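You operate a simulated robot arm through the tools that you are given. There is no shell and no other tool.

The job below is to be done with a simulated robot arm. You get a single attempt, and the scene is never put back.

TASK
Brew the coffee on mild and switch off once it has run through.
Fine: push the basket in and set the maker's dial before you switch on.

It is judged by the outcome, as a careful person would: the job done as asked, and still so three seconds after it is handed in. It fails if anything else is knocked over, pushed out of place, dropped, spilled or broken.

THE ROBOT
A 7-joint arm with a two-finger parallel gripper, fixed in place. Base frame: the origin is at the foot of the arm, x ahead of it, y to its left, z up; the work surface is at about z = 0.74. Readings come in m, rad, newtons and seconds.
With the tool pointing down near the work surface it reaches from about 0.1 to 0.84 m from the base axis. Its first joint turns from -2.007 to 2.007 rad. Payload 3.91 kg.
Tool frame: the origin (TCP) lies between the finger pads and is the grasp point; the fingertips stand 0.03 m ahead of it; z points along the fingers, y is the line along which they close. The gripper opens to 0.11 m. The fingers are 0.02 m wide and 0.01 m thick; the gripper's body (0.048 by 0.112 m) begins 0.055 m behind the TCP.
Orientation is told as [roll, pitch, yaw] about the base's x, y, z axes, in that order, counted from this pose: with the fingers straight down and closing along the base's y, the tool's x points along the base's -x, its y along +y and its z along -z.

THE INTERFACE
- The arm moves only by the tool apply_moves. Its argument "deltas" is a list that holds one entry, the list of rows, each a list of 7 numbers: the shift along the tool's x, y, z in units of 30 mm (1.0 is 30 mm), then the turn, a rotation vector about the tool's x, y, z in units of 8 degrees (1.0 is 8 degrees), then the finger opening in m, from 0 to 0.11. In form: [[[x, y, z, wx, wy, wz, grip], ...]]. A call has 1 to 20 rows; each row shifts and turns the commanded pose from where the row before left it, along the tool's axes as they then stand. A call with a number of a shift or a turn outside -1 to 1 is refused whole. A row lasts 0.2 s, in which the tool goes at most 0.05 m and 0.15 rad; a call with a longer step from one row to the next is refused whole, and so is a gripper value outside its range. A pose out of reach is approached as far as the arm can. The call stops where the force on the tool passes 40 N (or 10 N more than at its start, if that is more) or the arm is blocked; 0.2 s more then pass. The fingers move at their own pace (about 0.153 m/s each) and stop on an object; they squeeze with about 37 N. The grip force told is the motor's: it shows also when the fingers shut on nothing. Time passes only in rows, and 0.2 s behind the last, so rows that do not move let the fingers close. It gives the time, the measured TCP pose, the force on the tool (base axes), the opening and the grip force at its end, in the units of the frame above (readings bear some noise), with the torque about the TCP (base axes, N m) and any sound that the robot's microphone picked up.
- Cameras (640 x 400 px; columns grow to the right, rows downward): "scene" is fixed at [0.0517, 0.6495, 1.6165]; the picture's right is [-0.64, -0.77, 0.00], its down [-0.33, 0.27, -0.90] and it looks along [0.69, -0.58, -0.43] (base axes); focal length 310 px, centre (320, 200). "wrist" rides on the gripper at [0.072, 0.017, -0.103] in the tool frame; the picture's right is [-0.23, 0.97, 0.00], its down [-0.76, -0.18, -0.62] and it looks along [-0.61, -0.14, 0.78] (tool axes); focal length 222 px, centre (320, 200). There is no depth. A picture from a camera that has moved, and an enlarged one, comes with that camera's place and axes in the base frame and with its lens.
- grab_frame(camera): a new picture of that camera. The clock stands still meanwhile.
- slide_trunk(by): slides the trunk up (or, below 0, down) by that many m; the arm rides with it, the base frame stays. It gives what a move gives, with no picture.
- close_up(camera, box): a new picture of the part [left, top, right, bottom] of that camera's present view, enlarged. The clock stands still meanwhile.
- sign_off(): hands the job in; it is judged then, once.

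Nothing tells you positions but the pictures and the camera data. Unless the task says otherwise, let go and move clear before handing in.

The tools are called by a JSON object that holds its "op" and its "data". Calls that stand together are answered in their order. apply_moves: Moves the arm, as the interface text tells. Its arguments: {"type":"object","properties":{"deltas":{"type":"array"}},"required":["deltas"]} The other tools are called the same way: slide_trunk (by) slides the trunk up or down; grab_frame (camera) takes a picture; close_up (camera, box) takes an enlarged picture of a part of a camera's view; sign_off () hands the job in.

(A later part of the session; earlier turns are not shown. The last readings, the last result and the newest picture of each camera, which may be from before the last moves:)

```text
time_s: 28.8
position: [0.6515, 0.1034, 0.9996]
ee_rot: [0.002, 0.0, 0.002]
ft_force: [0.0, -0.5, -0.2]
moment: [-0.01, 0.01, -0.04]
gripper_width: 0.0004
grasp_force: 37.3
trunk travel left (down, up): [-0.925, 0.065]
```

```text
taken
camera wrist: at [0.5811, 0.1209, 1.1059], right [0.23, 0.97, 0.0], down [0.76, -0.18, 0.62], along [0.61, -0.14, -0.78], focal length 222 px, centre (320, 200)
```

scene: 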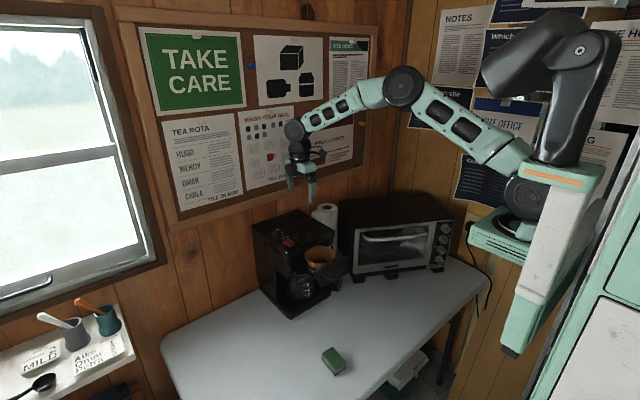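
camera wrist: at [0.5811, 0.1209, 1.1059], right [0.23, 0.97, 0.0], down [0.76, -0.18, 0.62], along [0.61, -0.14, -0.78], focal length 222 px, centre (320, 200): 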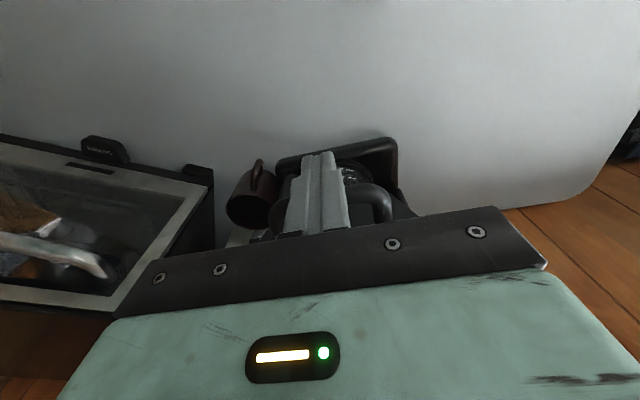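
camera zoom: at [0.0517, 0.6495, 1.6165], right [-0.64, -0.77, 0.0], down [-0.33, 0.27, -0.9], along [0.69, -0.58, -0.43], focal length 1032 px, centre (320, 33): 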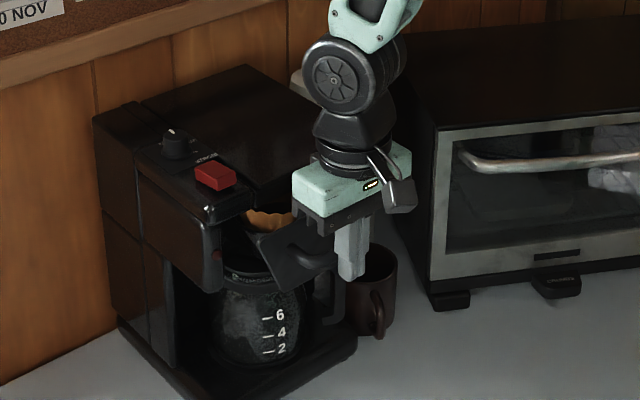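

{"op": "apply_moves", "data": {"deltas": [[[-0.2, 0, 0, 0, 0, 0, 0.0], [-0.2, 0, 0, 0, 0, 0, 0.0], [-0.15, 0, 0, 0, 0, 0, 0.0], [-0.15, 0, 0, 0, 0, 0, 0.0]]]}}

{"op": "close_up", "data": {"camera": "scene", "box": [250, 210, 350, 285]}}

```text
time_s: 29.8
position: [0.6745, 0.1025, 0.9999]
ee_rot: [-0.001, 0.001, 0.003]
ft_force: [-1.1, 0.9, -0.1]
moment: [0.0, 0.01, 0.03]
gripper_width: 0.0
grasp_force: 37.1
trunk travel left (down, up): [-0.925, 0.065]
```

```text
5.33 times, centred on (300, 248) of scene
camera zoom: at [0.0517, 0.6495, 1.6165], right [-0.64, -0.77, 0.0], down [-0.33, 0.27, -0.9], along [0.69, -0.58, -0.43], focal length 1651 px, centre (427, -53)
```

zoom: 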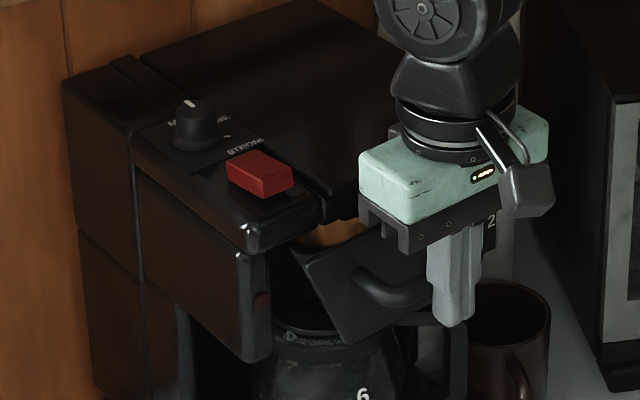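

{"op": "apply_moves", "data": {"deltas": [[[-0.12, 0, 0, 0, 0, 0, 0.0], [-0.12, 0, 0, 0, 0, 0, 0.0], [-0.12, 0, 0, 0, 0, 0, 0.0]]]}}

{"op": "close_up", "data": {"camera": "scene", "box": [250, 210, 350, 285]}}

{"op": "grab_frame", "data": {"camera": "wrist"}}

```text
time_s: 30.6
position: [0.6858, 0.104, 1.0012]
ee_rot: [0.0, -0.001, 0.003]
ft_force: [-0.2, 0.3, -0.9]
moment: [-0.01, 0.03, -0.02]
gripper_width: 0.0
grasp_force: 36.8
trunk travel left (down, up): [-0.925, 0.065]
```

```text
5.33 times, centred on (300, 248) of scene
camera zoom: at [0.0517, 0.6495, 1.6165], right [-0.64, -0.77, 0.0], down [-0.33, 0.27, -0.9], along [0.69, -0.58, -0.43], focal length 1651 px, centre (427, -53)
```

zoom: 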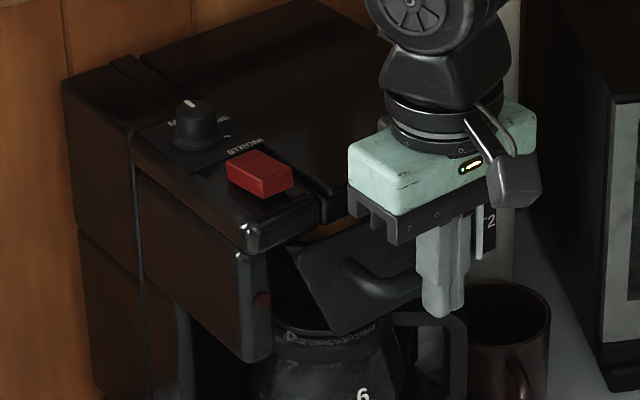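

```text
taken
camera wrist: at [0.6131, 0.1208, 1.1063], right [0.22, 0.97, 0.0], down [0.76, -0.18, 0.62], along [0.61, -0.14, -0.78], focal length 222 px, centre (320, 200)
```

wrist: 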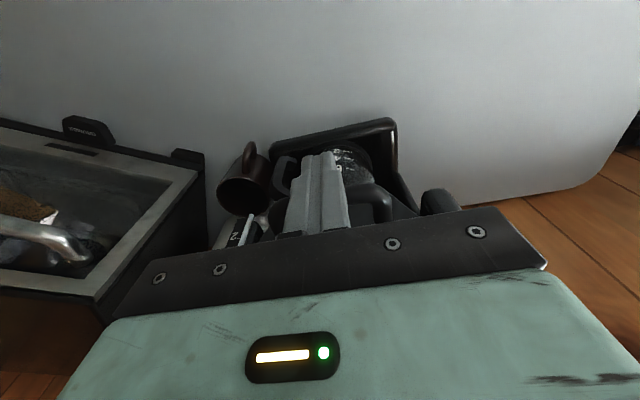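

The plate still stands out slightly. The gripper body is getting close to the lid's front tab, so I'll back off a few millimetres, raise about 9 mm for clearance (the fingers still overlap the bar), and then push the last bit.

{"op": "apply_moves", "data": {"deltas": [[[0.15, 0, 0, 0, 0, 0, 0.0], [0, 0, -0.3, 0, 0, 0, 0.0], [0, 0, 0, 0, 0, 0, 0.0]]]}}

{"op": "close_up", "data": {"camera": "scene", "box": [285, 220, 345, 265]}}

{"op": "close_up", "data": {"camera": "wrist", "box": [230, 90, 470, 240]}}

```text
time_s: 31.4
position: [0.6797, 0.1037, 1.0106]
ee_rot: [0.0, 0.0, 0.002]
ft_force: [-0.4, -0.2, -0.8]
moment: [-0.04, 0.04, 0.0]
gripper_width: 0.0002
grasp_force: 37.3
trunk travel left (down, up): [-0.925, 0.065]
```

```text
8.89 times, centred on (315, 242) of scene
camera zoom: at [0.0517, 0.6495, 1.6165], right [-0.64, -0.77, 0.0], down [-0.33, 0.27, -0.9], along [0.69, -0.58, -0.43], focal length 2751 px, centre (364, -178)
```

zoom: 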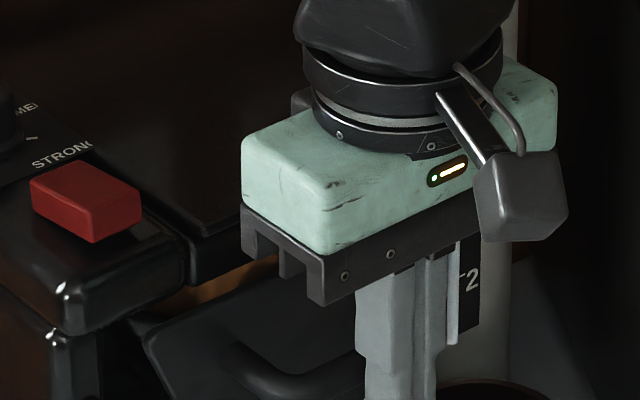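

```text
2.67 times, centred on (350, 165) of wrist
camera zoom: at [0.6083, 0.1208, 1.1151], right [0.22, 0.97, 0.0], down [0.76, -0.18, 0.62], along [0.61, -0.14, -0.78], focal length 592 px, centre (240, 293)
```

zoom: 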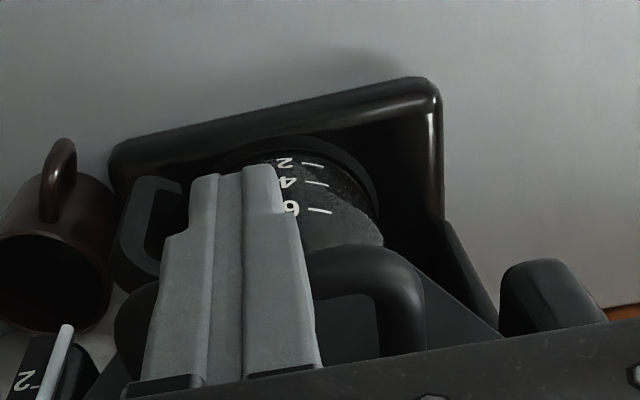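

{"op": "apply_moves", "data": {"deltas": [[[-0.15, 0, 0, 0, 0, 0, 0.0], [-0.12, 0, 0, 0, 0, 0, 0.0], [-0.1, 0, 0, 0, 0, 0, 0.0], [-0.1, 0, 0, 0, 0, 0, 0.0]]]}}

{"op": "close_up", "data": {"camera": "scene", "box": [270, 220, 350, 280]}}

```text
time_s: 32.4
position: [0.6944, 0.1033, 1.0097]
ee_rot: [-0.001, -0.001, 0.002]
ft_force: [0.5, 0.5, 0.3]
moment: [0.02, 0.02, -0.01]
gripper_width: 0.0
grasp_force: 37.1
trunk travel left (down, up): [-0.925, 0.065]
```

```text
6.67 times, centred on (310, 250) of scene
camera zoom: at [0.0517, 0.6495, 1.6165], right [-0.64, -0.77, 0.0], down [-0.33, 0.27, -0.9], along [0.69, -0.58, -0.43], focal length 2063 px, centre (387, -133)
```

zoom: 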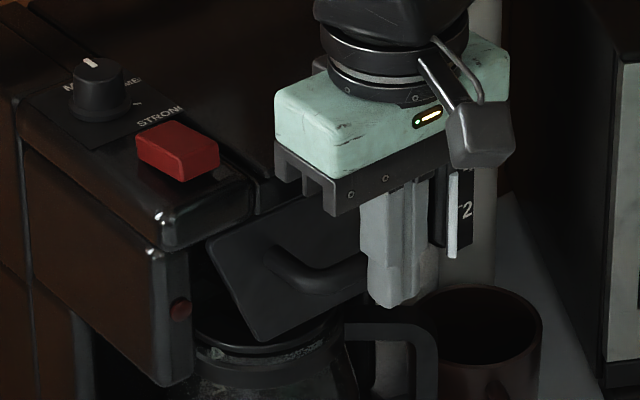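

{"op": "apply_moves", "data": {"deltas": [[[-0.08, 0, 0, 0, 0, 0, 0.0], [-0.08, 0, 0, 0, 0, 0, 0.0]]]}}

{"op": "close_up", "data": {"camera": "scene", "box": [270, 220, 350, 280]}}

{"op": "grab_frame", "data": {"camera": "wrist"}}

```text
time_s: 33.0
position: [0.6976, 0.1035, 1.0091]
ee_rot: [0.0, 0.0, 0.003]
ft_force: [-5.5, -1.2, 0.5]
moment: [-0.04, 0.09, 0.02]
gripper_width: 0.0
grasp_force: 37.0
trunk travel left (down, up): [-0.925, 0.065]
```

```text
6.67 times, centred on (310, 250) of scene
camera zoom: at [0.0517, 0.6495, 1.6165], right [-0.64, -0.77, 0.0], down [-0.33, 0.27, -0.9], along [0.69, -0.58, -0.43], focal length 2063 px, centre (387, -133)
```

zoom: 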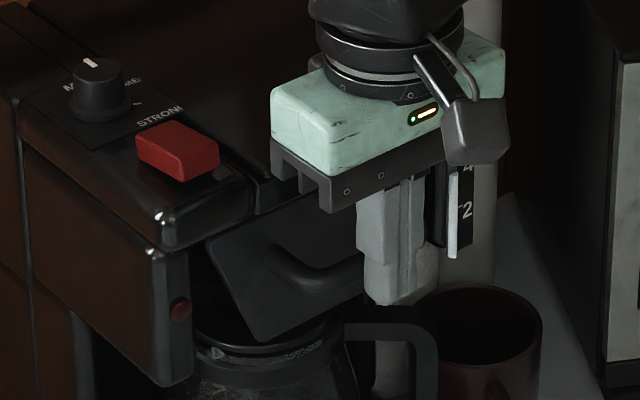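

```text
taken
camera wrist: at [0.626, 0.1212, 1.1147], right [0.22, 0.97, 0.0], down [0.76, -0.18, 0.62], along [0.61, -0.14, -0.78], focal length 222 px, centre (320, 200)
```

wrist: 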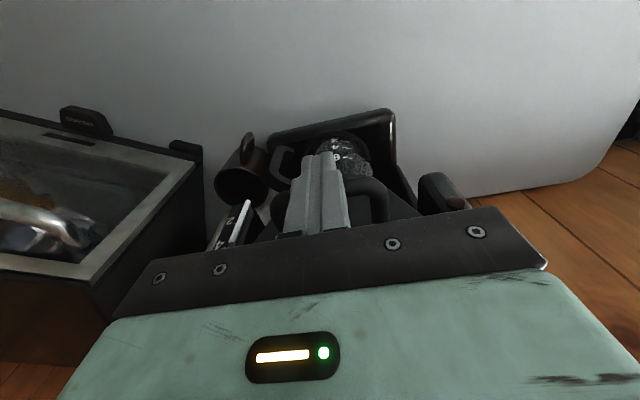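

Force has begun to rise (5.5 N) and the plate stopped moving, so it is likely at its stop. I press a hair more to make sure it is seated.

{"op": "apply_moves", "data": {"deltas": [[[-0.06, 0, 0, 0, 0, 0, 0.0], [0, 0, 0, 0, 0, 0, 0.0]]]}}

{"op": "close_up", "data": {"camera": "scene", "box": [270, 220, 350, 280]}}

```text
time_s: 33.6
position: [0.6976, 0.1045, 1.0089]
ee_rot: [-0.002, 0.003, 0.004]
ft_force: [-19.5, -2.3, 1.7]
moment: [-0.21, 0.3, 0.02]
gripper_width: 0.0
grasp_force: 37.0
trunk travel left (down, up): [-0.925, 0.065]
```

```text
6.67 times, centred on (310, 250) of scene
camera zoom: at [0.0517, 0.6495, 1.6165], right [-0.64, -0.77, 0.0], down [-0.33, 0.27, -0.9], along [0.69, -0.58, -0.43], focal length 2063 px, centre (387, -133)
```

zoom: 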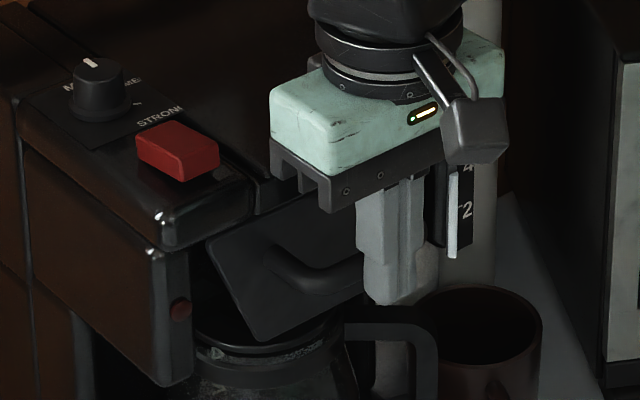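

The stop is firm (19 N, contact at the handle's height by the torque) and nothing else moved. I back away from the handle, rise, and inspect the basket and machine.

{"op": "apply_moves", "data": {"deltas": [[[0.5, 0, 0, 0, 0, 0, 0.0], [1, 0, 0, 0, 0, 0, 0.0], [1, 0, 0, 0, 0, 0, 0.0], [1, 0, 0, 0, 0, 0, 0.0], [1, 0, 0, 0, 0, 0, 0.0], [0.5, 0, -1, 0, 0, 0, 0.0], [0, 0, -1, 0, 0, 0, 0.0], [0, 0, -1, 0, 0, 0, 0.0], [0, 0, -1, 0, 0, 0, 0.0], [0, 0, -1, 0, 0, 0, 0.0], [0, 0, -1, 0, 0, 0, 0.0], [0, 0, 0, 0, 0, 0, 0.0]]]}}

{"op": "close_up", "data": {"camera": "scene", "box": [250, 205, 360, 300]}}

{"op": "close_up", "data": {"camera": "wrist", "box": [200, 80, 440, 240]}}

```text
time_s: 36.2
position: [0.5488, 0.1035, 1.1891]
ee_rot: [0.0, -0.002, 0.002]
ft_force: [-0.5, 0.1, 0.2]
moment: [-0.04, -0.01, 0.0]
gripper_width: 0.0
grasp_force: 37.3
trunk travel left (down, up): [-0.925, 0.065]
```

```text
4.21 times, centred on (305, 252) of scene
camera zoom: at [0.0517, 0.6495, 1.6165], right [-0.64, -0.77, 0.0], down [-0.33, 0.27, -0.9], along [0.69, -0.58, -0.43], focal length 1303 px, centre (383, -21)
```

zoom: 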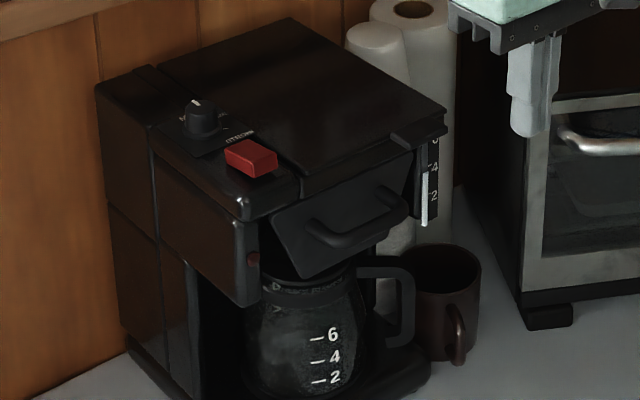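

```text
2.50 times, centred on (320, 160) of wrist
camera zoom: at [0.4779, 0.1213, 1.2953], right [0.22, 0.97, 0.0], down [0.76, -0.18, 0.62], along [0.61, -0.14, -0.78], focal length 555 px, centre (320, 300)
```

zoom: 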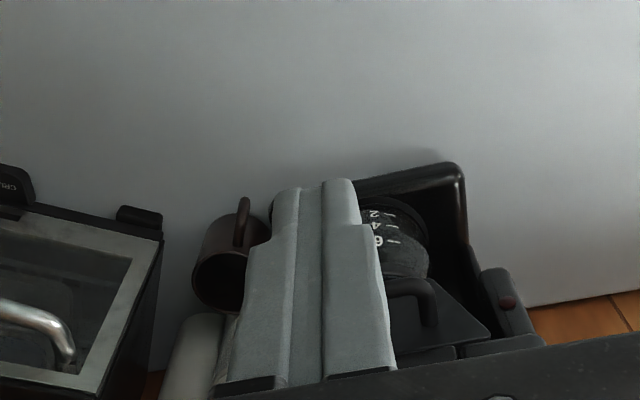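

The basket is flush and the machine, mug and carafe are where they were. Next is the switch: I move in for a close look at the rocker with fingers open.

{"op": "apply_moves", "data": {"deltas": [[[-0.84, 0.425, 0.16, 0, 0, 0, 0.06], [-0.84, 0.425, 0.16, 0, 0, 0, 0.1], [-0.84, 0.425, 0.16, 0, 0, 0, 0.1], [-0.84, 0.425, 0.16, 0, 0, 0, 0.1], [-0.84, 0.425, 0.16, 0, 0, 0, 0.1], [-0.84, 0.425, 0.16, 0, 0, 0, 0.1], [0, 0, 0, 0, 0, 0, 0.1]]]}}

{"op": "close_up", "data": {"camera": "wrist", "box": [240, 110, 400, 230]}}

{"op": "close_up", "data": {"camera": "wrist", "box": [290, 140, 370, 200]}}

```text
time_s: 37.8
position: [0.7047, 0.1801, 1.1607]
ee_rot: [0.001, 0.001, 0.002]
ft_force: [-0.2, -0.3, 0.1]
moment: [0.01, 0.01, -0.01]
gripper_width: 0.1002
grasp_force: 0.0
trunk travel left (down, up): [-0.925, 0.065]
```

```text
3.33 times, centred on (320, 170) of wrist
camera zoom: at [0.6321, 0.1983, 1.2658], right [0.23, 0.97, 0.0], down [0.76, -0.18, 0.62], along [0.61, -0.14, -0.78], focal length 740 px, centre (320, 300)
```

zoom: 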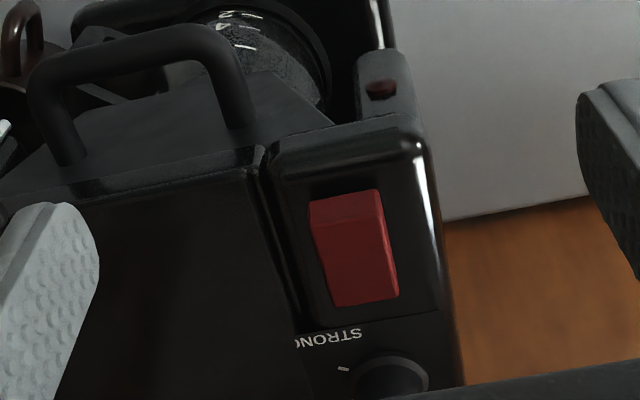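

```text
6.67 times, centred on (330, 170) of wrist
camera zoom: at [0.6321, 0.1983, 1.2658], right [0.23, 0.97, 0.0], down [0.76, -0.18, 0.62], along [0.61, -0.14, -0.78], focal length 1481 px, centre (253, 400)
```

zoom: 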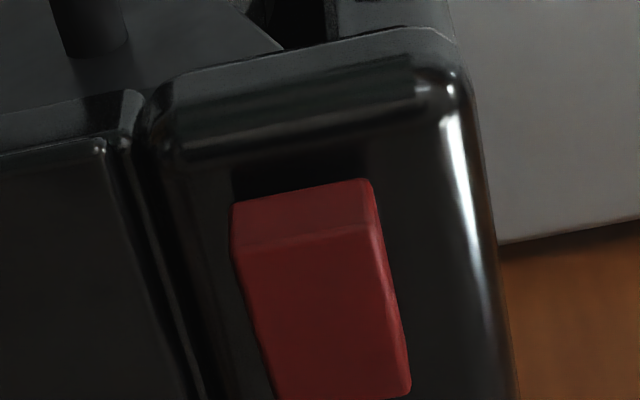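

The front end of the switch stands about 12 mm proud, and I estimate its top at x 0.756–0.792, y 0.179. I close the fingers and position them over the front half, about 2.5 cm above.

{"op": "apply_moves", "data": {"deltas": [[[0, 0, 0, 0, 0, 0, 0.05], [0, 0, 0, 0, 0, 0, 0.0], [0, 0, 0, 0, 0, 0, 0.0], [-0.61, -0.01, 0.4, 0, 0, 0, 0.0], [-0.61, -0.01, 0.45, 0, 0, 0, 0.0], [-0.6, -0.01, 0.45, 0, 0, 0, 0.0], [0, 0, 0, 0, 0, 0, 0.0]]]}}

{"op": "close_up", "data": {"camera": "wrist", "box": [240, 110, 400, 230]}}

{"op": "close_up", "data": {"camera": "scene", "box": [265, 210, 325, 255]}}

```text
time_s: 39.4
position: [0.7562, 0.1804, 1.1213]
ee_rot: [0.0, 0.001, 0.001]
ft_force: [0.0, 0.7, 0.5]
moment: [0.02, -0.01, 0.01]
gripper_width: 0.0002
grasp_force: 37.2
trunk travel left (down, up): [-0.925, 0.065]
```

```text
3.33 times, centred on (320, 170) of wrist
camera zoom: at [0.6846, 0.1981, 1.2261], right [0.22, 0.97, 0.0], down [0.76, -0.18, 0.62], along [0.61, -0.14, -0.78], focal length 740 px, centre (320, 300)
```

zoom: 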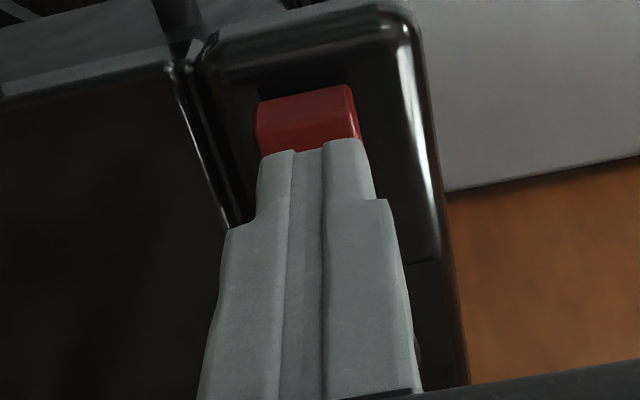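

```text
8.89 times, centred on (295, 232) of scene
camera zoom: at [0.0517, 0.6495, 1.6165], right [-0.64, -0.77, 0.0], down [-0.33, 0.27, -0.9], along [0.69, -0.58, -0.43], focal length 2751 px, centre (542, -89)
```

zoom: 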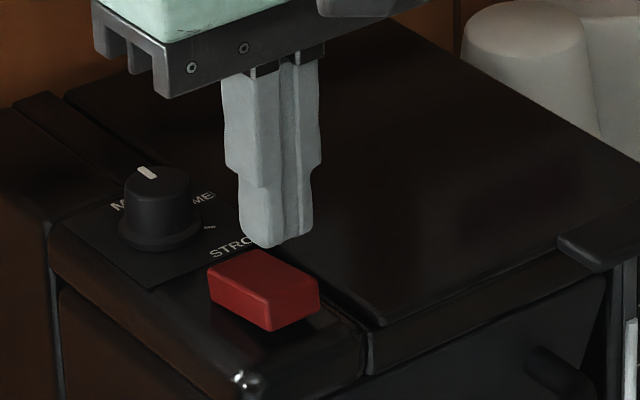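

The tip is roughly over the front edge and about 3 mm too far left. I shift 6 mm back (+x) and 3 mm to −y, then recheck.

{"op": "apply_moves", "data": {"deltas": [[[-0.2, -0.1, 0.35, 0, 0, 0, 0.0], [0, 0, 0, 0, 0, 0, 0.0]]]}}

{"op": "close_up", "data": {"camera": "wrist", "box": [280, 120, 360, 180]}}

{"op": "close_up", "data": {"camera": "scene", "box": [275, 215, 315, 245]}}

```text
time_s: 40.0
position: [0.7626, 0.1779, 1.11]
ee_rot: [0.0, -0.001, 0.001]
ft_force: [0.2, -0.1, 0.0]
moment: [-0.03, 0.0, 0.02]
gripper_width: 0.0001
grasp_force: 36.7
trunk travel left (down, up): [-0.925, 0.065]
```

```text
6.67 times, centred on (320, 150) of wrist
camera zoom: at [0.6906, 0.1951, 1.2154], right [0.22, 0.97, 0.0], down [0.76, -0.18, 0.62], along [0.61, -0.14, -0.78], focal length 1481 px, centre (320, 533)
```

zoom: 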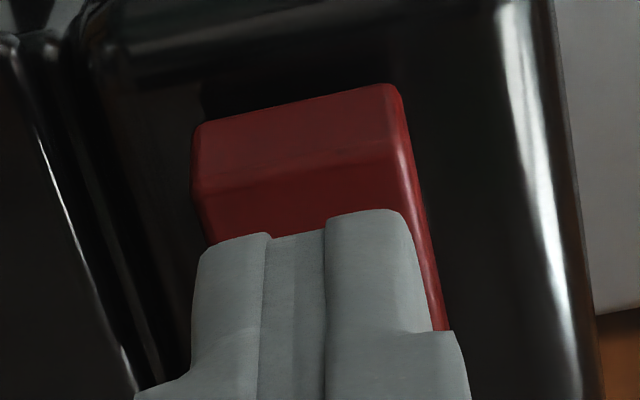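

```text
13.33 times, centred on (295, 230) of scene
camera zoom: at [0.0517, 0.6495, 1.6165], right [-0.64, -0.77, 0.0], down [-0.33, 0.27, -0.9], along [0.69, -0.58, -0.43], focal length 4127 px, centre (653, -200)
```

zoom: 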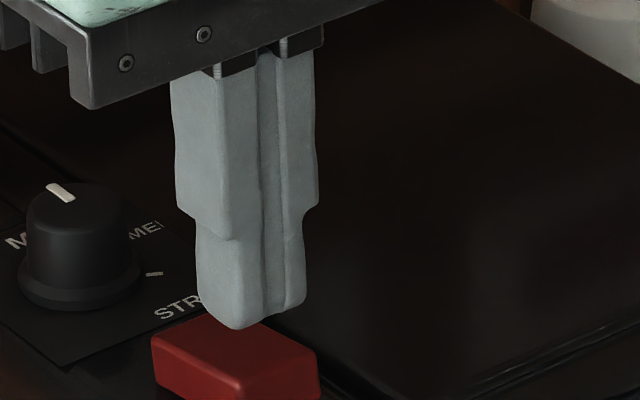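

Now the tip is about 8 mm behind the switch's front edge and laterally centred. I press down gently in small steps.

{"op": "apply_moves", "data": {"deltas": [[[0, 0, 0.3, 0, 0, 0, 0.0], [0, 0, 0.1, 0, 0, 0, 0.0], [0, 0, 0.07, 0, 0, 0, 0.0], [0, 0, 0, 0, 0, 0, 0.0]]]}}

{"op": "close_up", "data": {"camera": "scene", "box": [265, 215, 325, 260]}}

```text
time_s: 41.0
position: [0.7628, 0.1788, 1.0963]
ee_rot: [0.002, -0.001, 0.003]
ft_force: [-0.6, 0.4, 0.3]
moment: [0.0, -0.02, 0.03]
gripper_width: 0.0003
grasp_force: 37.2
trunk travel left (down, up): [-0.925, 0.065]
```

```text
8.89 times, centred on (295, 238) of scene
camera zoom: at [0.0517, 0.6495, 1.6165], right [-0.64, -0.77, 0.0], down [-0.33, 0.27, -0.9], along [0.69, -0.58, -0.43], focal length 2751 px, centre (542, -133)
```

zoom: 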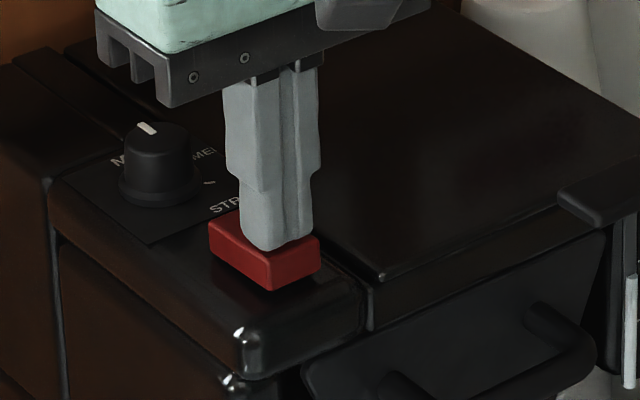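

Almost in contact. I continue down in about 1.5 mm steps, watching force and sound.

{"op": "apply_moves", "data": {"deltas": [[[0, 0, 0.06, 0, 0, 0, 0.0], [0, 0, 0.06, 0, 0, 0, 0.0], [0, 0, 0, 0, 0, 0, 0.0]]]}}

{"op": "close_up", "data": {"camera": "scene", "box": [265, 215, 325, 260]}}

```text
time_s: 41.8
position: [0.7613, 0.1779, 1.0954]
ee_rot: [0.001, -0.005, 0.0]
ft_force: [-2.0, 0.4, 20.5]
moment: [-0.02, -0.13, 0.04]
gripper_width: 0.0
grasp_force: 37.1
trunk travel left (down, up): [-0.925, 0.065]
heard: click
```

```text
8.89 times, centred on (295, 238) of scene
camera zoom: at [0.0517, 0.6495, 1.6165], right [-0.64, -0.77, 0.0], down [-0.33, 0.27, -0.9], along [0.69, -0.58, -0.43], focal length 2751 px, centre (542, -133)
```

zoom: 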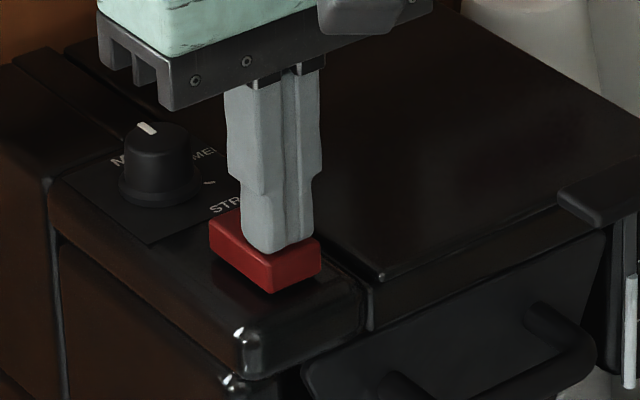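

A click was heard. I lift off and check the rocker and the indicator lamp.

{"op": "apply_moves", "data": {"deltas": [[[0, 0, -0.6, 0, 0, 0, 0.0], [0, 0, -0.6, 0, 0, 0, 0.0], [0, 0, 0, 0, 0, 0, 0.0]]]}}

{"op": "close_up", "data": {"camera": "scene", "box": [250, 205, 360, 300]}}

{"op": "close_up", "data": {"camera": "scene", "box": [275, 220, 325, 260]}}

```text
time_s: 42.6
position: [0.7619, 0.1767, 1.1299]
ee_rot: [-0.001, 0.0, 0.001]
ft_force: [-0.3, 0.2, 0.2]
moment: [0.01, 0.02, -0.03]
gripper_width: 0.0
grasp_force: 37.4
trunk travel left (down, up): [-0.925, 0.065]
```

```text
4.21 times, centred on (305, 252) of scene
camera zoom: at [0.0517, 0.6495, 1.6165], right [-0.64, -0.77, 0.0], down [-0.33, 0.27, -0.9], along [0.69, -0.58, -0.43], focal length 1303 px, centre (383, -21)
```

zoom: 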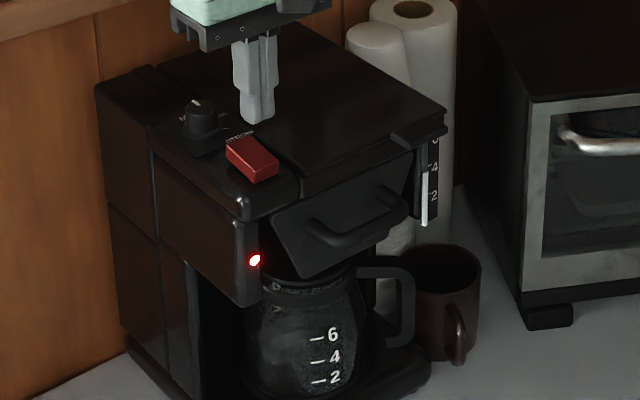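

```text
10.00 times, centred on (300, 240) of scene
camera zoom: at [0.0517, 0.6495, 1.6165], right [-0.64, -0.77, 0.0], down [-0.33, 0.27, -0.9], along [0.69, -0.58, -0.43], focal length 3095 px, centre (520, -200)
```

zoom: 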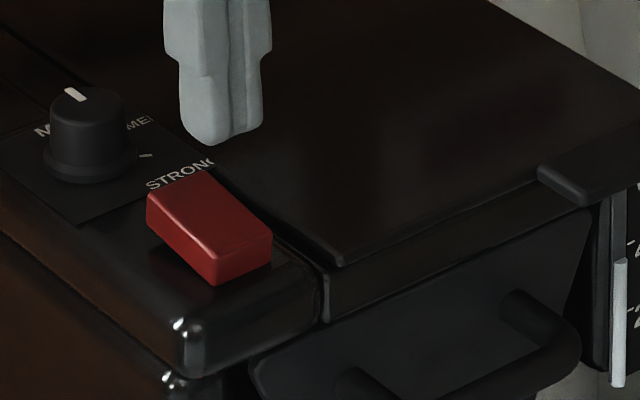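

The lamp is lit and the rocker's rear end is now raised, so the maker is on at MILD. I'll stay clear and wait, listening and watching the gauge and carafe.

{"op": "apply_moves", "data": {"deltas": [[[0, 0, -0.5, 0, 0, 0, 0.0], [0, 0, 0, 0, 0, 0, 0.0], [0, 0, 0, 0, 0, 0, 0.0], [0, 0, 0, 0, 0, 0, 0.0], [0, 0, 0, 0, 0, 0, 0.0], [0, 0, 0, 0, 0, 0, 0.0], [0, 0, 0, 0, 0, 0, 0.0], [0, 0, 0, 0, 0, 0, 0.0], [0, 0, 0, 0, 0, 0, 0.0], [0, 0, 0, 0, 0, 0, 0.0], [0, 0, 0, 0, 0, 0, 0.0], [0, 0, 0, 0, 0, 0, 0.0], [0, 0, 0, 0, 0, 0, 0.0], [0, 0, 0, 0, 0, 0, 0.0], [0, 0, 0, 0, 0, 0, 0.0], [0, 0, 0, 0, 0, 0, 0.0], [0, 0, 0, 0, 0, 0, 0.0], [0, 0, 0, 0, 0, 0, 0.0], [0, 0, 0, 0, 0, 0, 0.0], [0, 0, 0, 0, 0, 0, 0.0]]]}}

{"op": "close_up", "data": {"camera": "scene", "box": [250, 205, 360, 300]}}

```text
time_s: 46.8
position: [0.7606, 0.1769, 1.1457]
ee_rot: [0.0, -0.001, 0.003]
ft_force: [0.5, -0.1, -0.5]
moment: [-0.02, 0.02, 0.03]
gripper_width: 0.0
grasp_force: 37.1
trunk travel left (down, up): [-0.925, 0.065]
```

```text
4.21 times, centred on (305, 252) of scene
camera zoom: at [0.0517, 0.6495, 1.6165], right [-0.64, -0.77, 0.0], down [-0.33, 0.27, -0.9], along [0.69, -0.58, -0.43], focal length 1303 px, centre (383, -21)
```

zoom: 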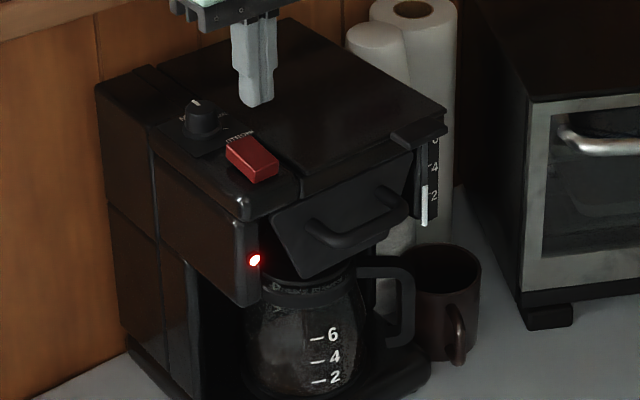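

The water gauge is falling and the carafe begins to fill. I keep waiting.

{"op": "apply_moves", "data": {"deltas": [[[0, 0, 0, 0, 0, 0, 0.0], [0, 0, 0, 0, 0, 0, 0.0], [0, 0, 0, 0, 0, 0, 0.0], [0, 0, 0, 0, 0, 0, 0.0], [0, 0, 0, 0, 0, 0, 0.0], [0, 0, 0, 0, 0, 0, 0.0], [0, 0, 0, 0, 0, 0, 0.0], [0, 0, 0, 0, 0, 0, 0.0], [0, 0, 0, 0, 0, 0, 0.0], [0, 0, 0, 0, 0, 0, 0.0], [0, 0, 0, 0, 0, 0, 0.0], [0, 0, 0, 0, 0, 0, 0.0], [0, 0, 0, 0, 0, 0, 0.0], [0, 0, 0, 0, 0, 0, 0.0], [0, 0, 0, 0, 0, 0, 0.0], [0, 0, 0, 0, 0, 0, 0.0], [0, 0, 0, 0, 0, 0, 0.0], [0, 0, 0, 0, 0, 0, 0.0], [0, 0, 0, 0, 0, 0, 0.0], [0, 0, 0, 0, 0, 0, 0.0]]]}}

{"op": "apply_moves", "data": {"deltas": [[[0, 0, 0, 0, 0, 0, 0.0], [0, 0, 0, 0, 0, 0, 0.0], [0, 0, 0, 0, 0, 0, 0.0], [0, 0, 0, 0, 0, 0, 0.0], [0, 0, 0, 0, 0, 0, 0.0], [0, 0, 0, 0, 0, 0, 0.0], [0, 0, 0, 0, 0, 0, 0.0], [0, 0, 0, 0, 0, 0, 0.0], [0, 0, 0, 0, 0, 0, 0.0], [0, 0, 0, 0, 0, 0, 0.0], [0, 0, 0, 0, 0, 0, 0.0], [0, 0, 0, 0, 0, 0, 0.0], [0, 0, 0, 0, 0, 0, 0.0], [0, 0, 0, 0, 0, 0, 0.0], [0, 0, 0, 0, 0, 0, 0.0], [0, 0, 0, 0, 0, 0, 0.0], [0, 0, 0, 0, 0, 0, 0.0], [0, 0, 0, 0, 0, 0, 0.0], [0, 0, 0, 0, 0, 0, 0.0], [0, 0, 0, 0, 0, 0, 0.0]]]}}

{"op": "close_up", "data": {"camera": "scene", "box": [250, 205, 360, 300]}}

```text
time_s: 51.0
position: [0.7608, 0.1766, 1.1444]
ee_rot: [0.001, -0.001, 0.002]
ft_force: [-0.4, 0.3, 0.4]
moment: [0.02, -0.01, -0.01]
gripper_width: 0.0
grasp_force: 37.3
trunk travel left (down, up): [-0.925, 0.065]
```

```text
time_s: 55.2
position: [0.7614, 0.1776, 1.1443]
ee_rot: [0.001, -0.001, 0.001]
ft_force: [-0.3, -0.1, 0.1]
moment: [0.01, 0.0, 0.02]
gripper_width: 0.0001
grasp_force: 37.5
trunk travel left (down, up): [-0.925, 0.065]
```

```text
4.21 times, centred on (305, 252) of scene
camera zoom: at [0.0517, 0.6495, 1.6165], right [-0.64, -0.77, 0.0], down [-0.33, 0.27, -0.9], along [0.69, -0.58, -0.43], focal length 1303 px, centre (383, -21)
```

zoom: 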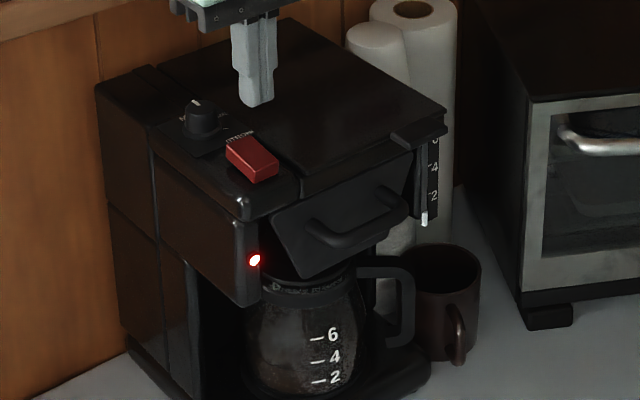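

The gauge is nearly empty. I wait a bit more.

{"op": "apply_moves", "data": {"deltas": [[[0, 0, 0, 0, 0, 0, 0.0], [0, 0, 0, 0, 0, 0, 0.0], [0, 0, 0, 0, 0, 0, 0.0], [0, 0, 0, 0, 0, 0, 0.0], [0, 0, 0, 0, 0, 0, 0.0], [0, 0, 0, 0, 0, 0, 0.0], [0, 0, 0, 0, 0, 0, 0.0], [0, 0, 0, 0, 0, 0, 0.0], [0, 0, 0, 0, 0, 0, 0.0], [0, 0, 0, 0, 0, 0, 0.0], [0, 0, 0, 0, 0, 0, 0.0], [0, 0, 0, 0, 0, 0, 0.0], [0, 0, 0, 0, 0, 0, 0.0], [0, 0, 0, 0, 0, 0, 0.0], [0, 0, 0, 0, 0, 0, 0.0], [0, 0, 0, 0, 0, 0, 0.0], [0, 0, 0, 0, 0, 0, 0.0], [0, 0, 0, 0, 0, 0, 0.0], [0, 0, 0, 0, 0, 0, 0.0], [0, 0, 0, 0, 0, 0, 0.0]]]}}

{"op": "close_up", "data": {"camera": "scene", "box": [250, 205, 360, 300]}}

{"op": "close_up", "data": {"camera": "scene", "box": [330, 230, 360, 265]}}

```text
time_s: 59.4
position: [0.7611, 0.1763, 1.1443]
ee_rot: [0.0, 0.0, 0.001]
ft_force: [0.3, 0.6, 0.6]
moment: [0.0, -0.04, 0.01]
gripper_width: 0.0
grasp_force: 36.7
trunk travel left (down, up): [-0.925, 0.065]
```

```text
4.21 times, centred on (305, 252) of scene
camera zoom: at [0.0517, 0.6495, 1.6165], right [-0.64, -0.77, 0.0], down [-0.33, 0.27, -0.9], along [0.69, -0.58, -0.43], focal length 1303 px, centre (383, -21)
```

zoom: 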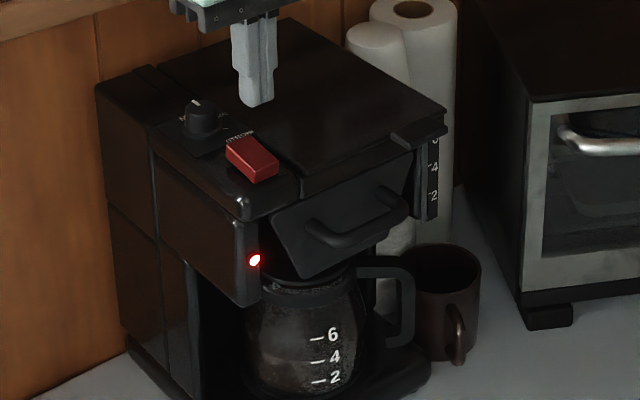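

```text
11.43 times, centred on (345, 248) of scene
camera zoom: at [0.0517, 0.6495, 1.6165], right [-0.64, -0.77, 0.0], down [-0.33, 0.27, -0.9], along [0.69, -0.58, -0.43], focal length 3537 px, centre (34, -343)
```

zoom: 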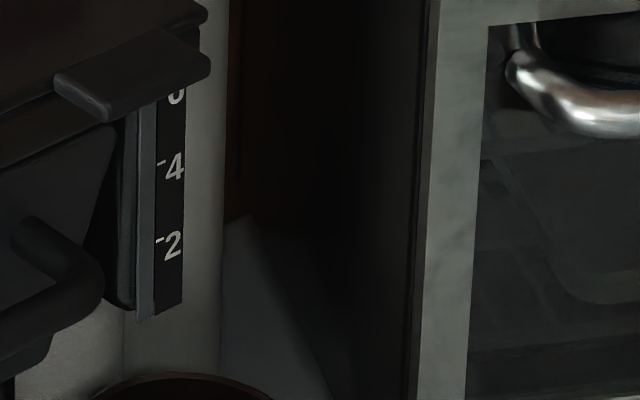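

The water gauge is empty. To make sure it has fully run through (drips included), I compare the carafe now and after a few more seconds.

{"op": "close_up", "data": {"camera": "scene", "box": [300, 260, 360, 305]}}

{"op": "apply_moves", "data": {"deltas": [[[0, 0, 0, 0, 0, 0, 0.0], [0, 0, 0, 0, 0, 0, 0.0], [0, 0, 0, 0, 0, 0, 0.0], [0, 0, 0, 0, 0, 0, 0.0], [0, 0, 0, 0, 0, 0, 0.0], [0, 0, 0, 0, 0, 0, 0.0], [0, 0, 0, 0, 0, 0, 0.0], [0, 0, 0, 0, 0, 0, 0.0], [0, 0, 0, 0, 0, 0, 0.0], [0, 0, 0, 0, 0, 0, 0.0], [0, 0, 0, 0, 0, 0, 0.0], [0, 0, 0, 0, 0, 0, 0.0], [0, 0, 0, 0, 0, 0, 0.0], [0, 0, 0, 0, 0, 0, 0.0], [0, 0, 0, 0, 0, 0, 0.0], [0, 0, 0, 0, 0, 0, 0.0], [0, 0, 0, 0, 0, 0, 0.0], [0, 0, 0, 0, 0, 0, 0.0], [0, 0, 0, 0, 0, 0, 0.0], [0, 0, 0, 0, 0, 0, 0.0]]]}}

{"op": "close_up", "data": {"camera": "scene", "box": [300, 260, 360, 305]}}

{"op": "close_up", "data": {"camera": "scene", "box": [250, 205, 360, 300]}}

```text
8.89 times, centred on (330, 282) of scene
camera zoom: at [0.0517, 0.6495, 1.6165], right [-0.64, -0.77, 0.0], down [-0.33, 0.27, -0.9], along [0.69, -0.58, -0.43], focal length 2751 px, centre (231, -533)
```

zoom: 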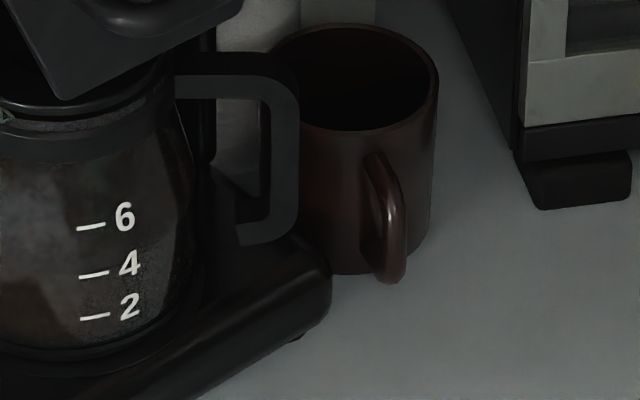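

```text
time_s: 63.6
position: [0.7616, 0.1761, 1.1433]
ee_rot: [0.0, 0.0, 0.001]
ft_force: [0.5, -0.9, 0.0]
moment: [0.01, -0.03, -0.04]
gripper_width: 0.0001
grasp_force: 37.1
trunk travel left (down, up): [-0.925, 0.065]
```

```text
8.89 times, centred on (330, 282) of scene
camera zoom: at [0.0517, 0.6495, 1.6165], right [-0.64, -0.77, 0.0], down [-0.33, 0.27, -0.9], along [0.69, -0.58, -0.43], focal length 2751 px, centre (231, -533)
```

zoom: 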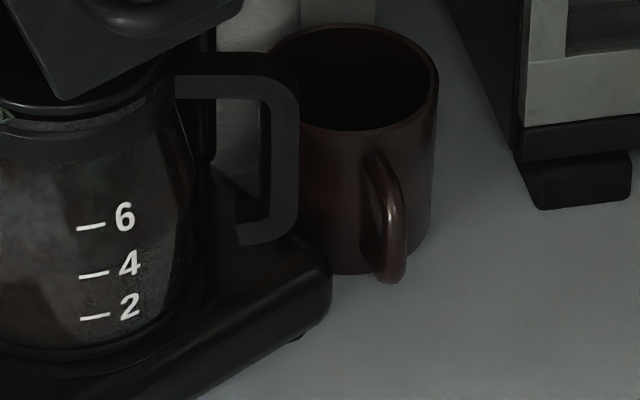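

```text
4.21 times, centred on (305, 252) of scene
camera zoom: at [0.0517, 0.6495, 1.6165], right [-0.64, -0.77, 0.0], down [-0.33, 0.27, -0.9], along [0.69, -0.58, -0.43], focal length 1303 px, centre (383, -21)
```

zoom: 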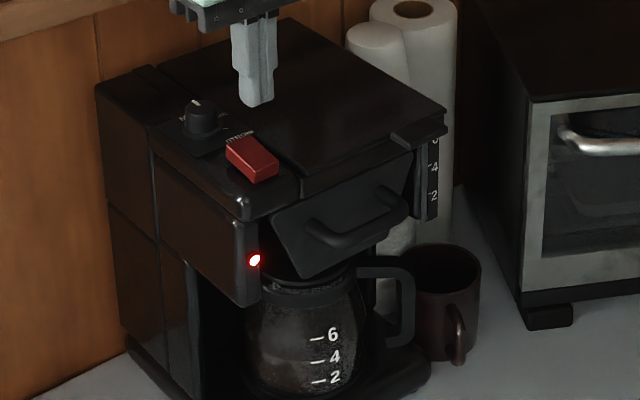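

The gauge is empty and the carafe no longer changes, so it has run through. I move over the rear (raised) end of the rocker to switch it off.

{"op": "apply_moves", "data": {"deltas": [[[-0.4, 0.03, 0.4, 0, 0, 0, 0.0], [-0.4, 0.03, 0.4, 0, 0, 0, 0.0], [0, 0, 0.2, 0, 0, 0, 0.0], [0, 0, 0, 0, 0, 0, 0.0]]]}}

{"op": "close_up", "data": {"camera": "wrist", "box": [280, 100, 360, 180]}}

{"op": "close_up", "data": {"camera": "scene", "box": [275, 215, 315, 245]}}

```text
time_s: 64.6
position: [0.7855, 0.1779, 1.1145]
ee_rot: [0.0, 0.0, 0.002]
ft_force: [-0.2, 0.7, 0.5]
moment: [-0.05, 0.0, 0.03]
gripper_width: 0.0001
grasp_force: 36.8
trunk travel left (down, up): [-0.925, 0.065]
```

```text
5.00 times, centred on (320, 140) of wrist
camera zoom: at [0.7132, 0.196, 1.2195], right [0.22, 0.97, 0.0], down [0.76, -0.18, 0.62], along [0.61, -0.14, -0.78], focal length 1111 px, centre (320, 500)
```

zoom: 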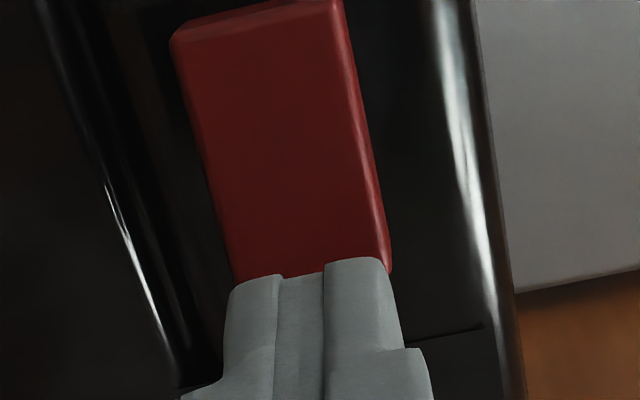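

```text
13.33 times, centred on (295, 230) of scene
camera zoom: at [0.0517, 0.6495, 1.6165], right [-0.64, -0.77, 0.0], down [-0.33, 0.27, -0.9], along [0.69, -0.58, -0.43], focal length 4127 px, centre (653, -200)
```

zoom: 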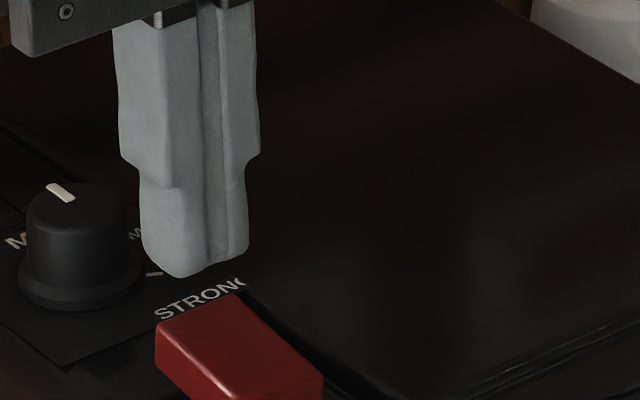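

The tip is about 4 mm ahead of the rear edge and about 2–3 mm left of centre. I adjust 4 mm forward and 2 mm right, then press down gently.

{"op": "apply_moves", "data": {"deltas": [[[0.12, -0.07, 0.2, 0, 0, 0, 0.0], [0, 0, 0.2, 0, 0, 0, 0.0], [0, 0, 0.1, 0, 0, 0, 0.0], [0, 0, 0, 0, 0, 0, 0.0]]]}}

{"op": "close_up", "data": {"camera": "scene", "box": [275, 215, 315, 245]}}

```text
time_s: 65.6
position: [0.7831, 0.1777, 1.1003]
ee_rot: [0.0, 0.0, 0.005]
ft_force: [0.3, 0.0, 0.9]
moment: [0.01, 0.02, 0.0]
gripper_width: 0.0
grasp_force: 37.8
trunk travel left (down, up): [-0.925, 0.065]
```

```text
13.33 times, centred on (295, 230) of scene
camera zoom: at [0.0517, 0.6495, 1.6165], right [-0.64, -0.77, 0.0], down [-0.33, 0.27, -0.9], along [0.69, -0.58, -0.43], focal length 4127 px, centre (653, -200)
```

zoom: 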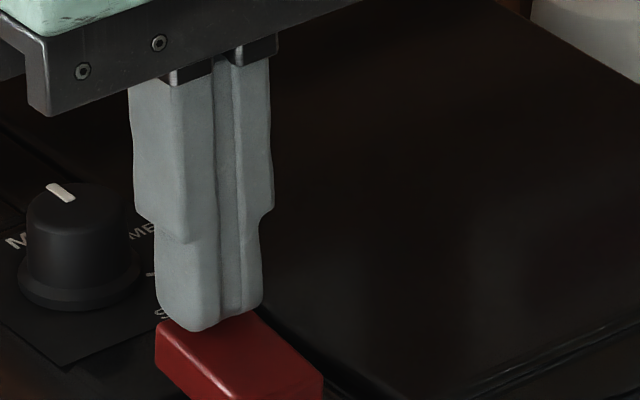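

{"op": "apply_moves", "data": {"deltas": [[[0, 0, 0.06, 0, 0, 0, 0.0], [0, 0, 0.06, 0, 0, 0, 0.0], [0, 0, 0.05, 0, 0, 0, 0.0], [0, 0, 0, 0, 0, 0, 0.0]]]}}

{"op": "close_up", "data": {"camera": "scene", "box": [250, 205, 360, 300]}}

```text
time_s: 66.6
position: [0.7843, 0.1765, 1.0958]
ee_rot: [-0.001, -0.004, 0.002]
ft_force: [3.7, -3.5, 15.9]
moment: [-0.11, 0.01, 0.09]
gripper_width: 0.0002
grasp_force: 36.8
trunk travel left (down, up): [-0.925, 0.065]
heard: click, click
```

```text
4.21 times, centred on (305, 252) of scene
camera zoom: at [0.0517, 0.6495, 1.6165], right [-0.64, -0.77, 0.0], down [-0.33, 0.27, -0.9], along [0.69, -0.58, -0.43], focal length 1303 px, centre (383, -21)
```

zoom: 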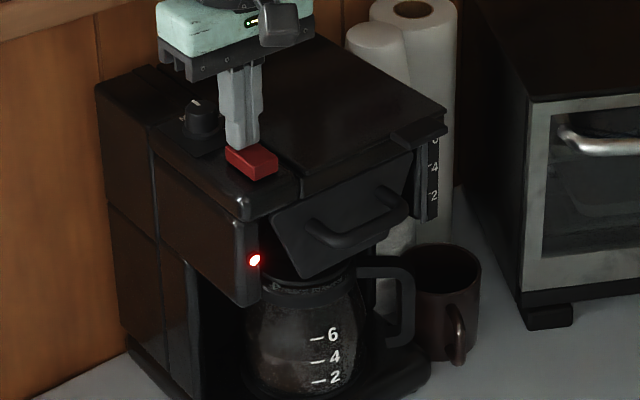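

Two clicks were heard and the lamp still looks lit, so the rocker may have bounced. I lift off and inspect.

{"op": "apply_moves", "data": {"deltas": [[[0, 0, -0.5, 0, 0, 0, 0.0], [0, 0, -0.5, 0, 0, 0, 0.0], [0, 0, 0, 0, 0, 0, 0.0]]]}}

{"op": "close_up", "data": {"camera": "scene", "box": [250, 205, 360, 300]}}

{"op": "close_up", "data": {"camera": "scene", "box": [275, 220, 325, 260]}}

```text
time_s: 67.4
position: [0.7822, 0.1761, 1.1246]
ee_rot: [0.0, 0.002, 0.001]
ft_force: [-0.3, 0.0, 1.1]
moment: [0.02, -0.02, 0.02]
gripper_width: 0.0
grasp_force: 37.2
trunk travel left (down, up): [-0.925, 0.065]
heard: click
```

```text
4.21 times, centred on (305, 252) of scene
camera zoom: at [0.0517, 0.6495, 1.6165], right [-0.64, -0.77, 0.0], down [-0.33, 0.27, -0.9], along [0.69, -0.58, -0.43], focal length 1303 px, centre (383, -21)
```

zoom: 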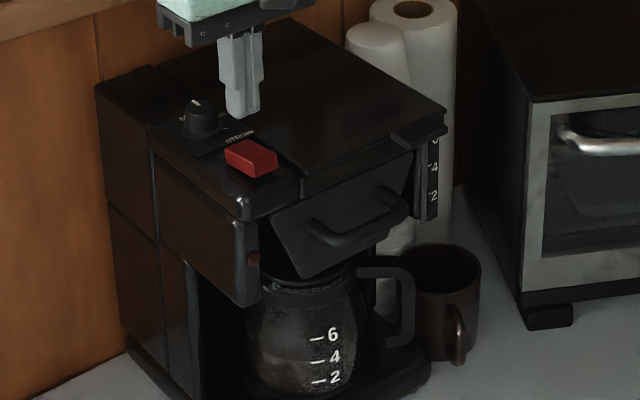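

```text
10.00 times, centred on (300, 240) of scene
camera zoom: at [0.0517, 0.6495, 1.6165], right [-0.64, -0.77, 0.0], down [-0.33, 0.27, -0.9], along [0.69, -0.58, -0.43], focal length 3095 px, centre (520, -200)
```

zoom: 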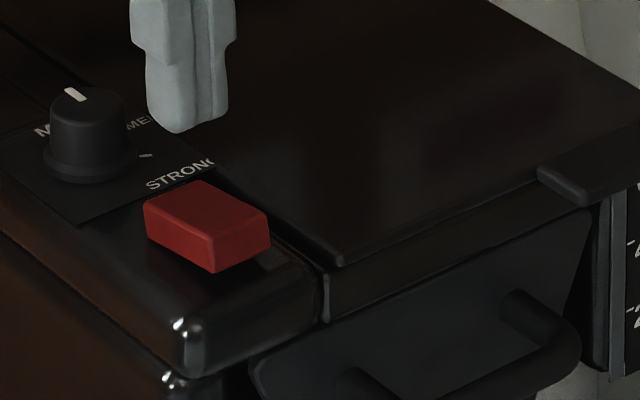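

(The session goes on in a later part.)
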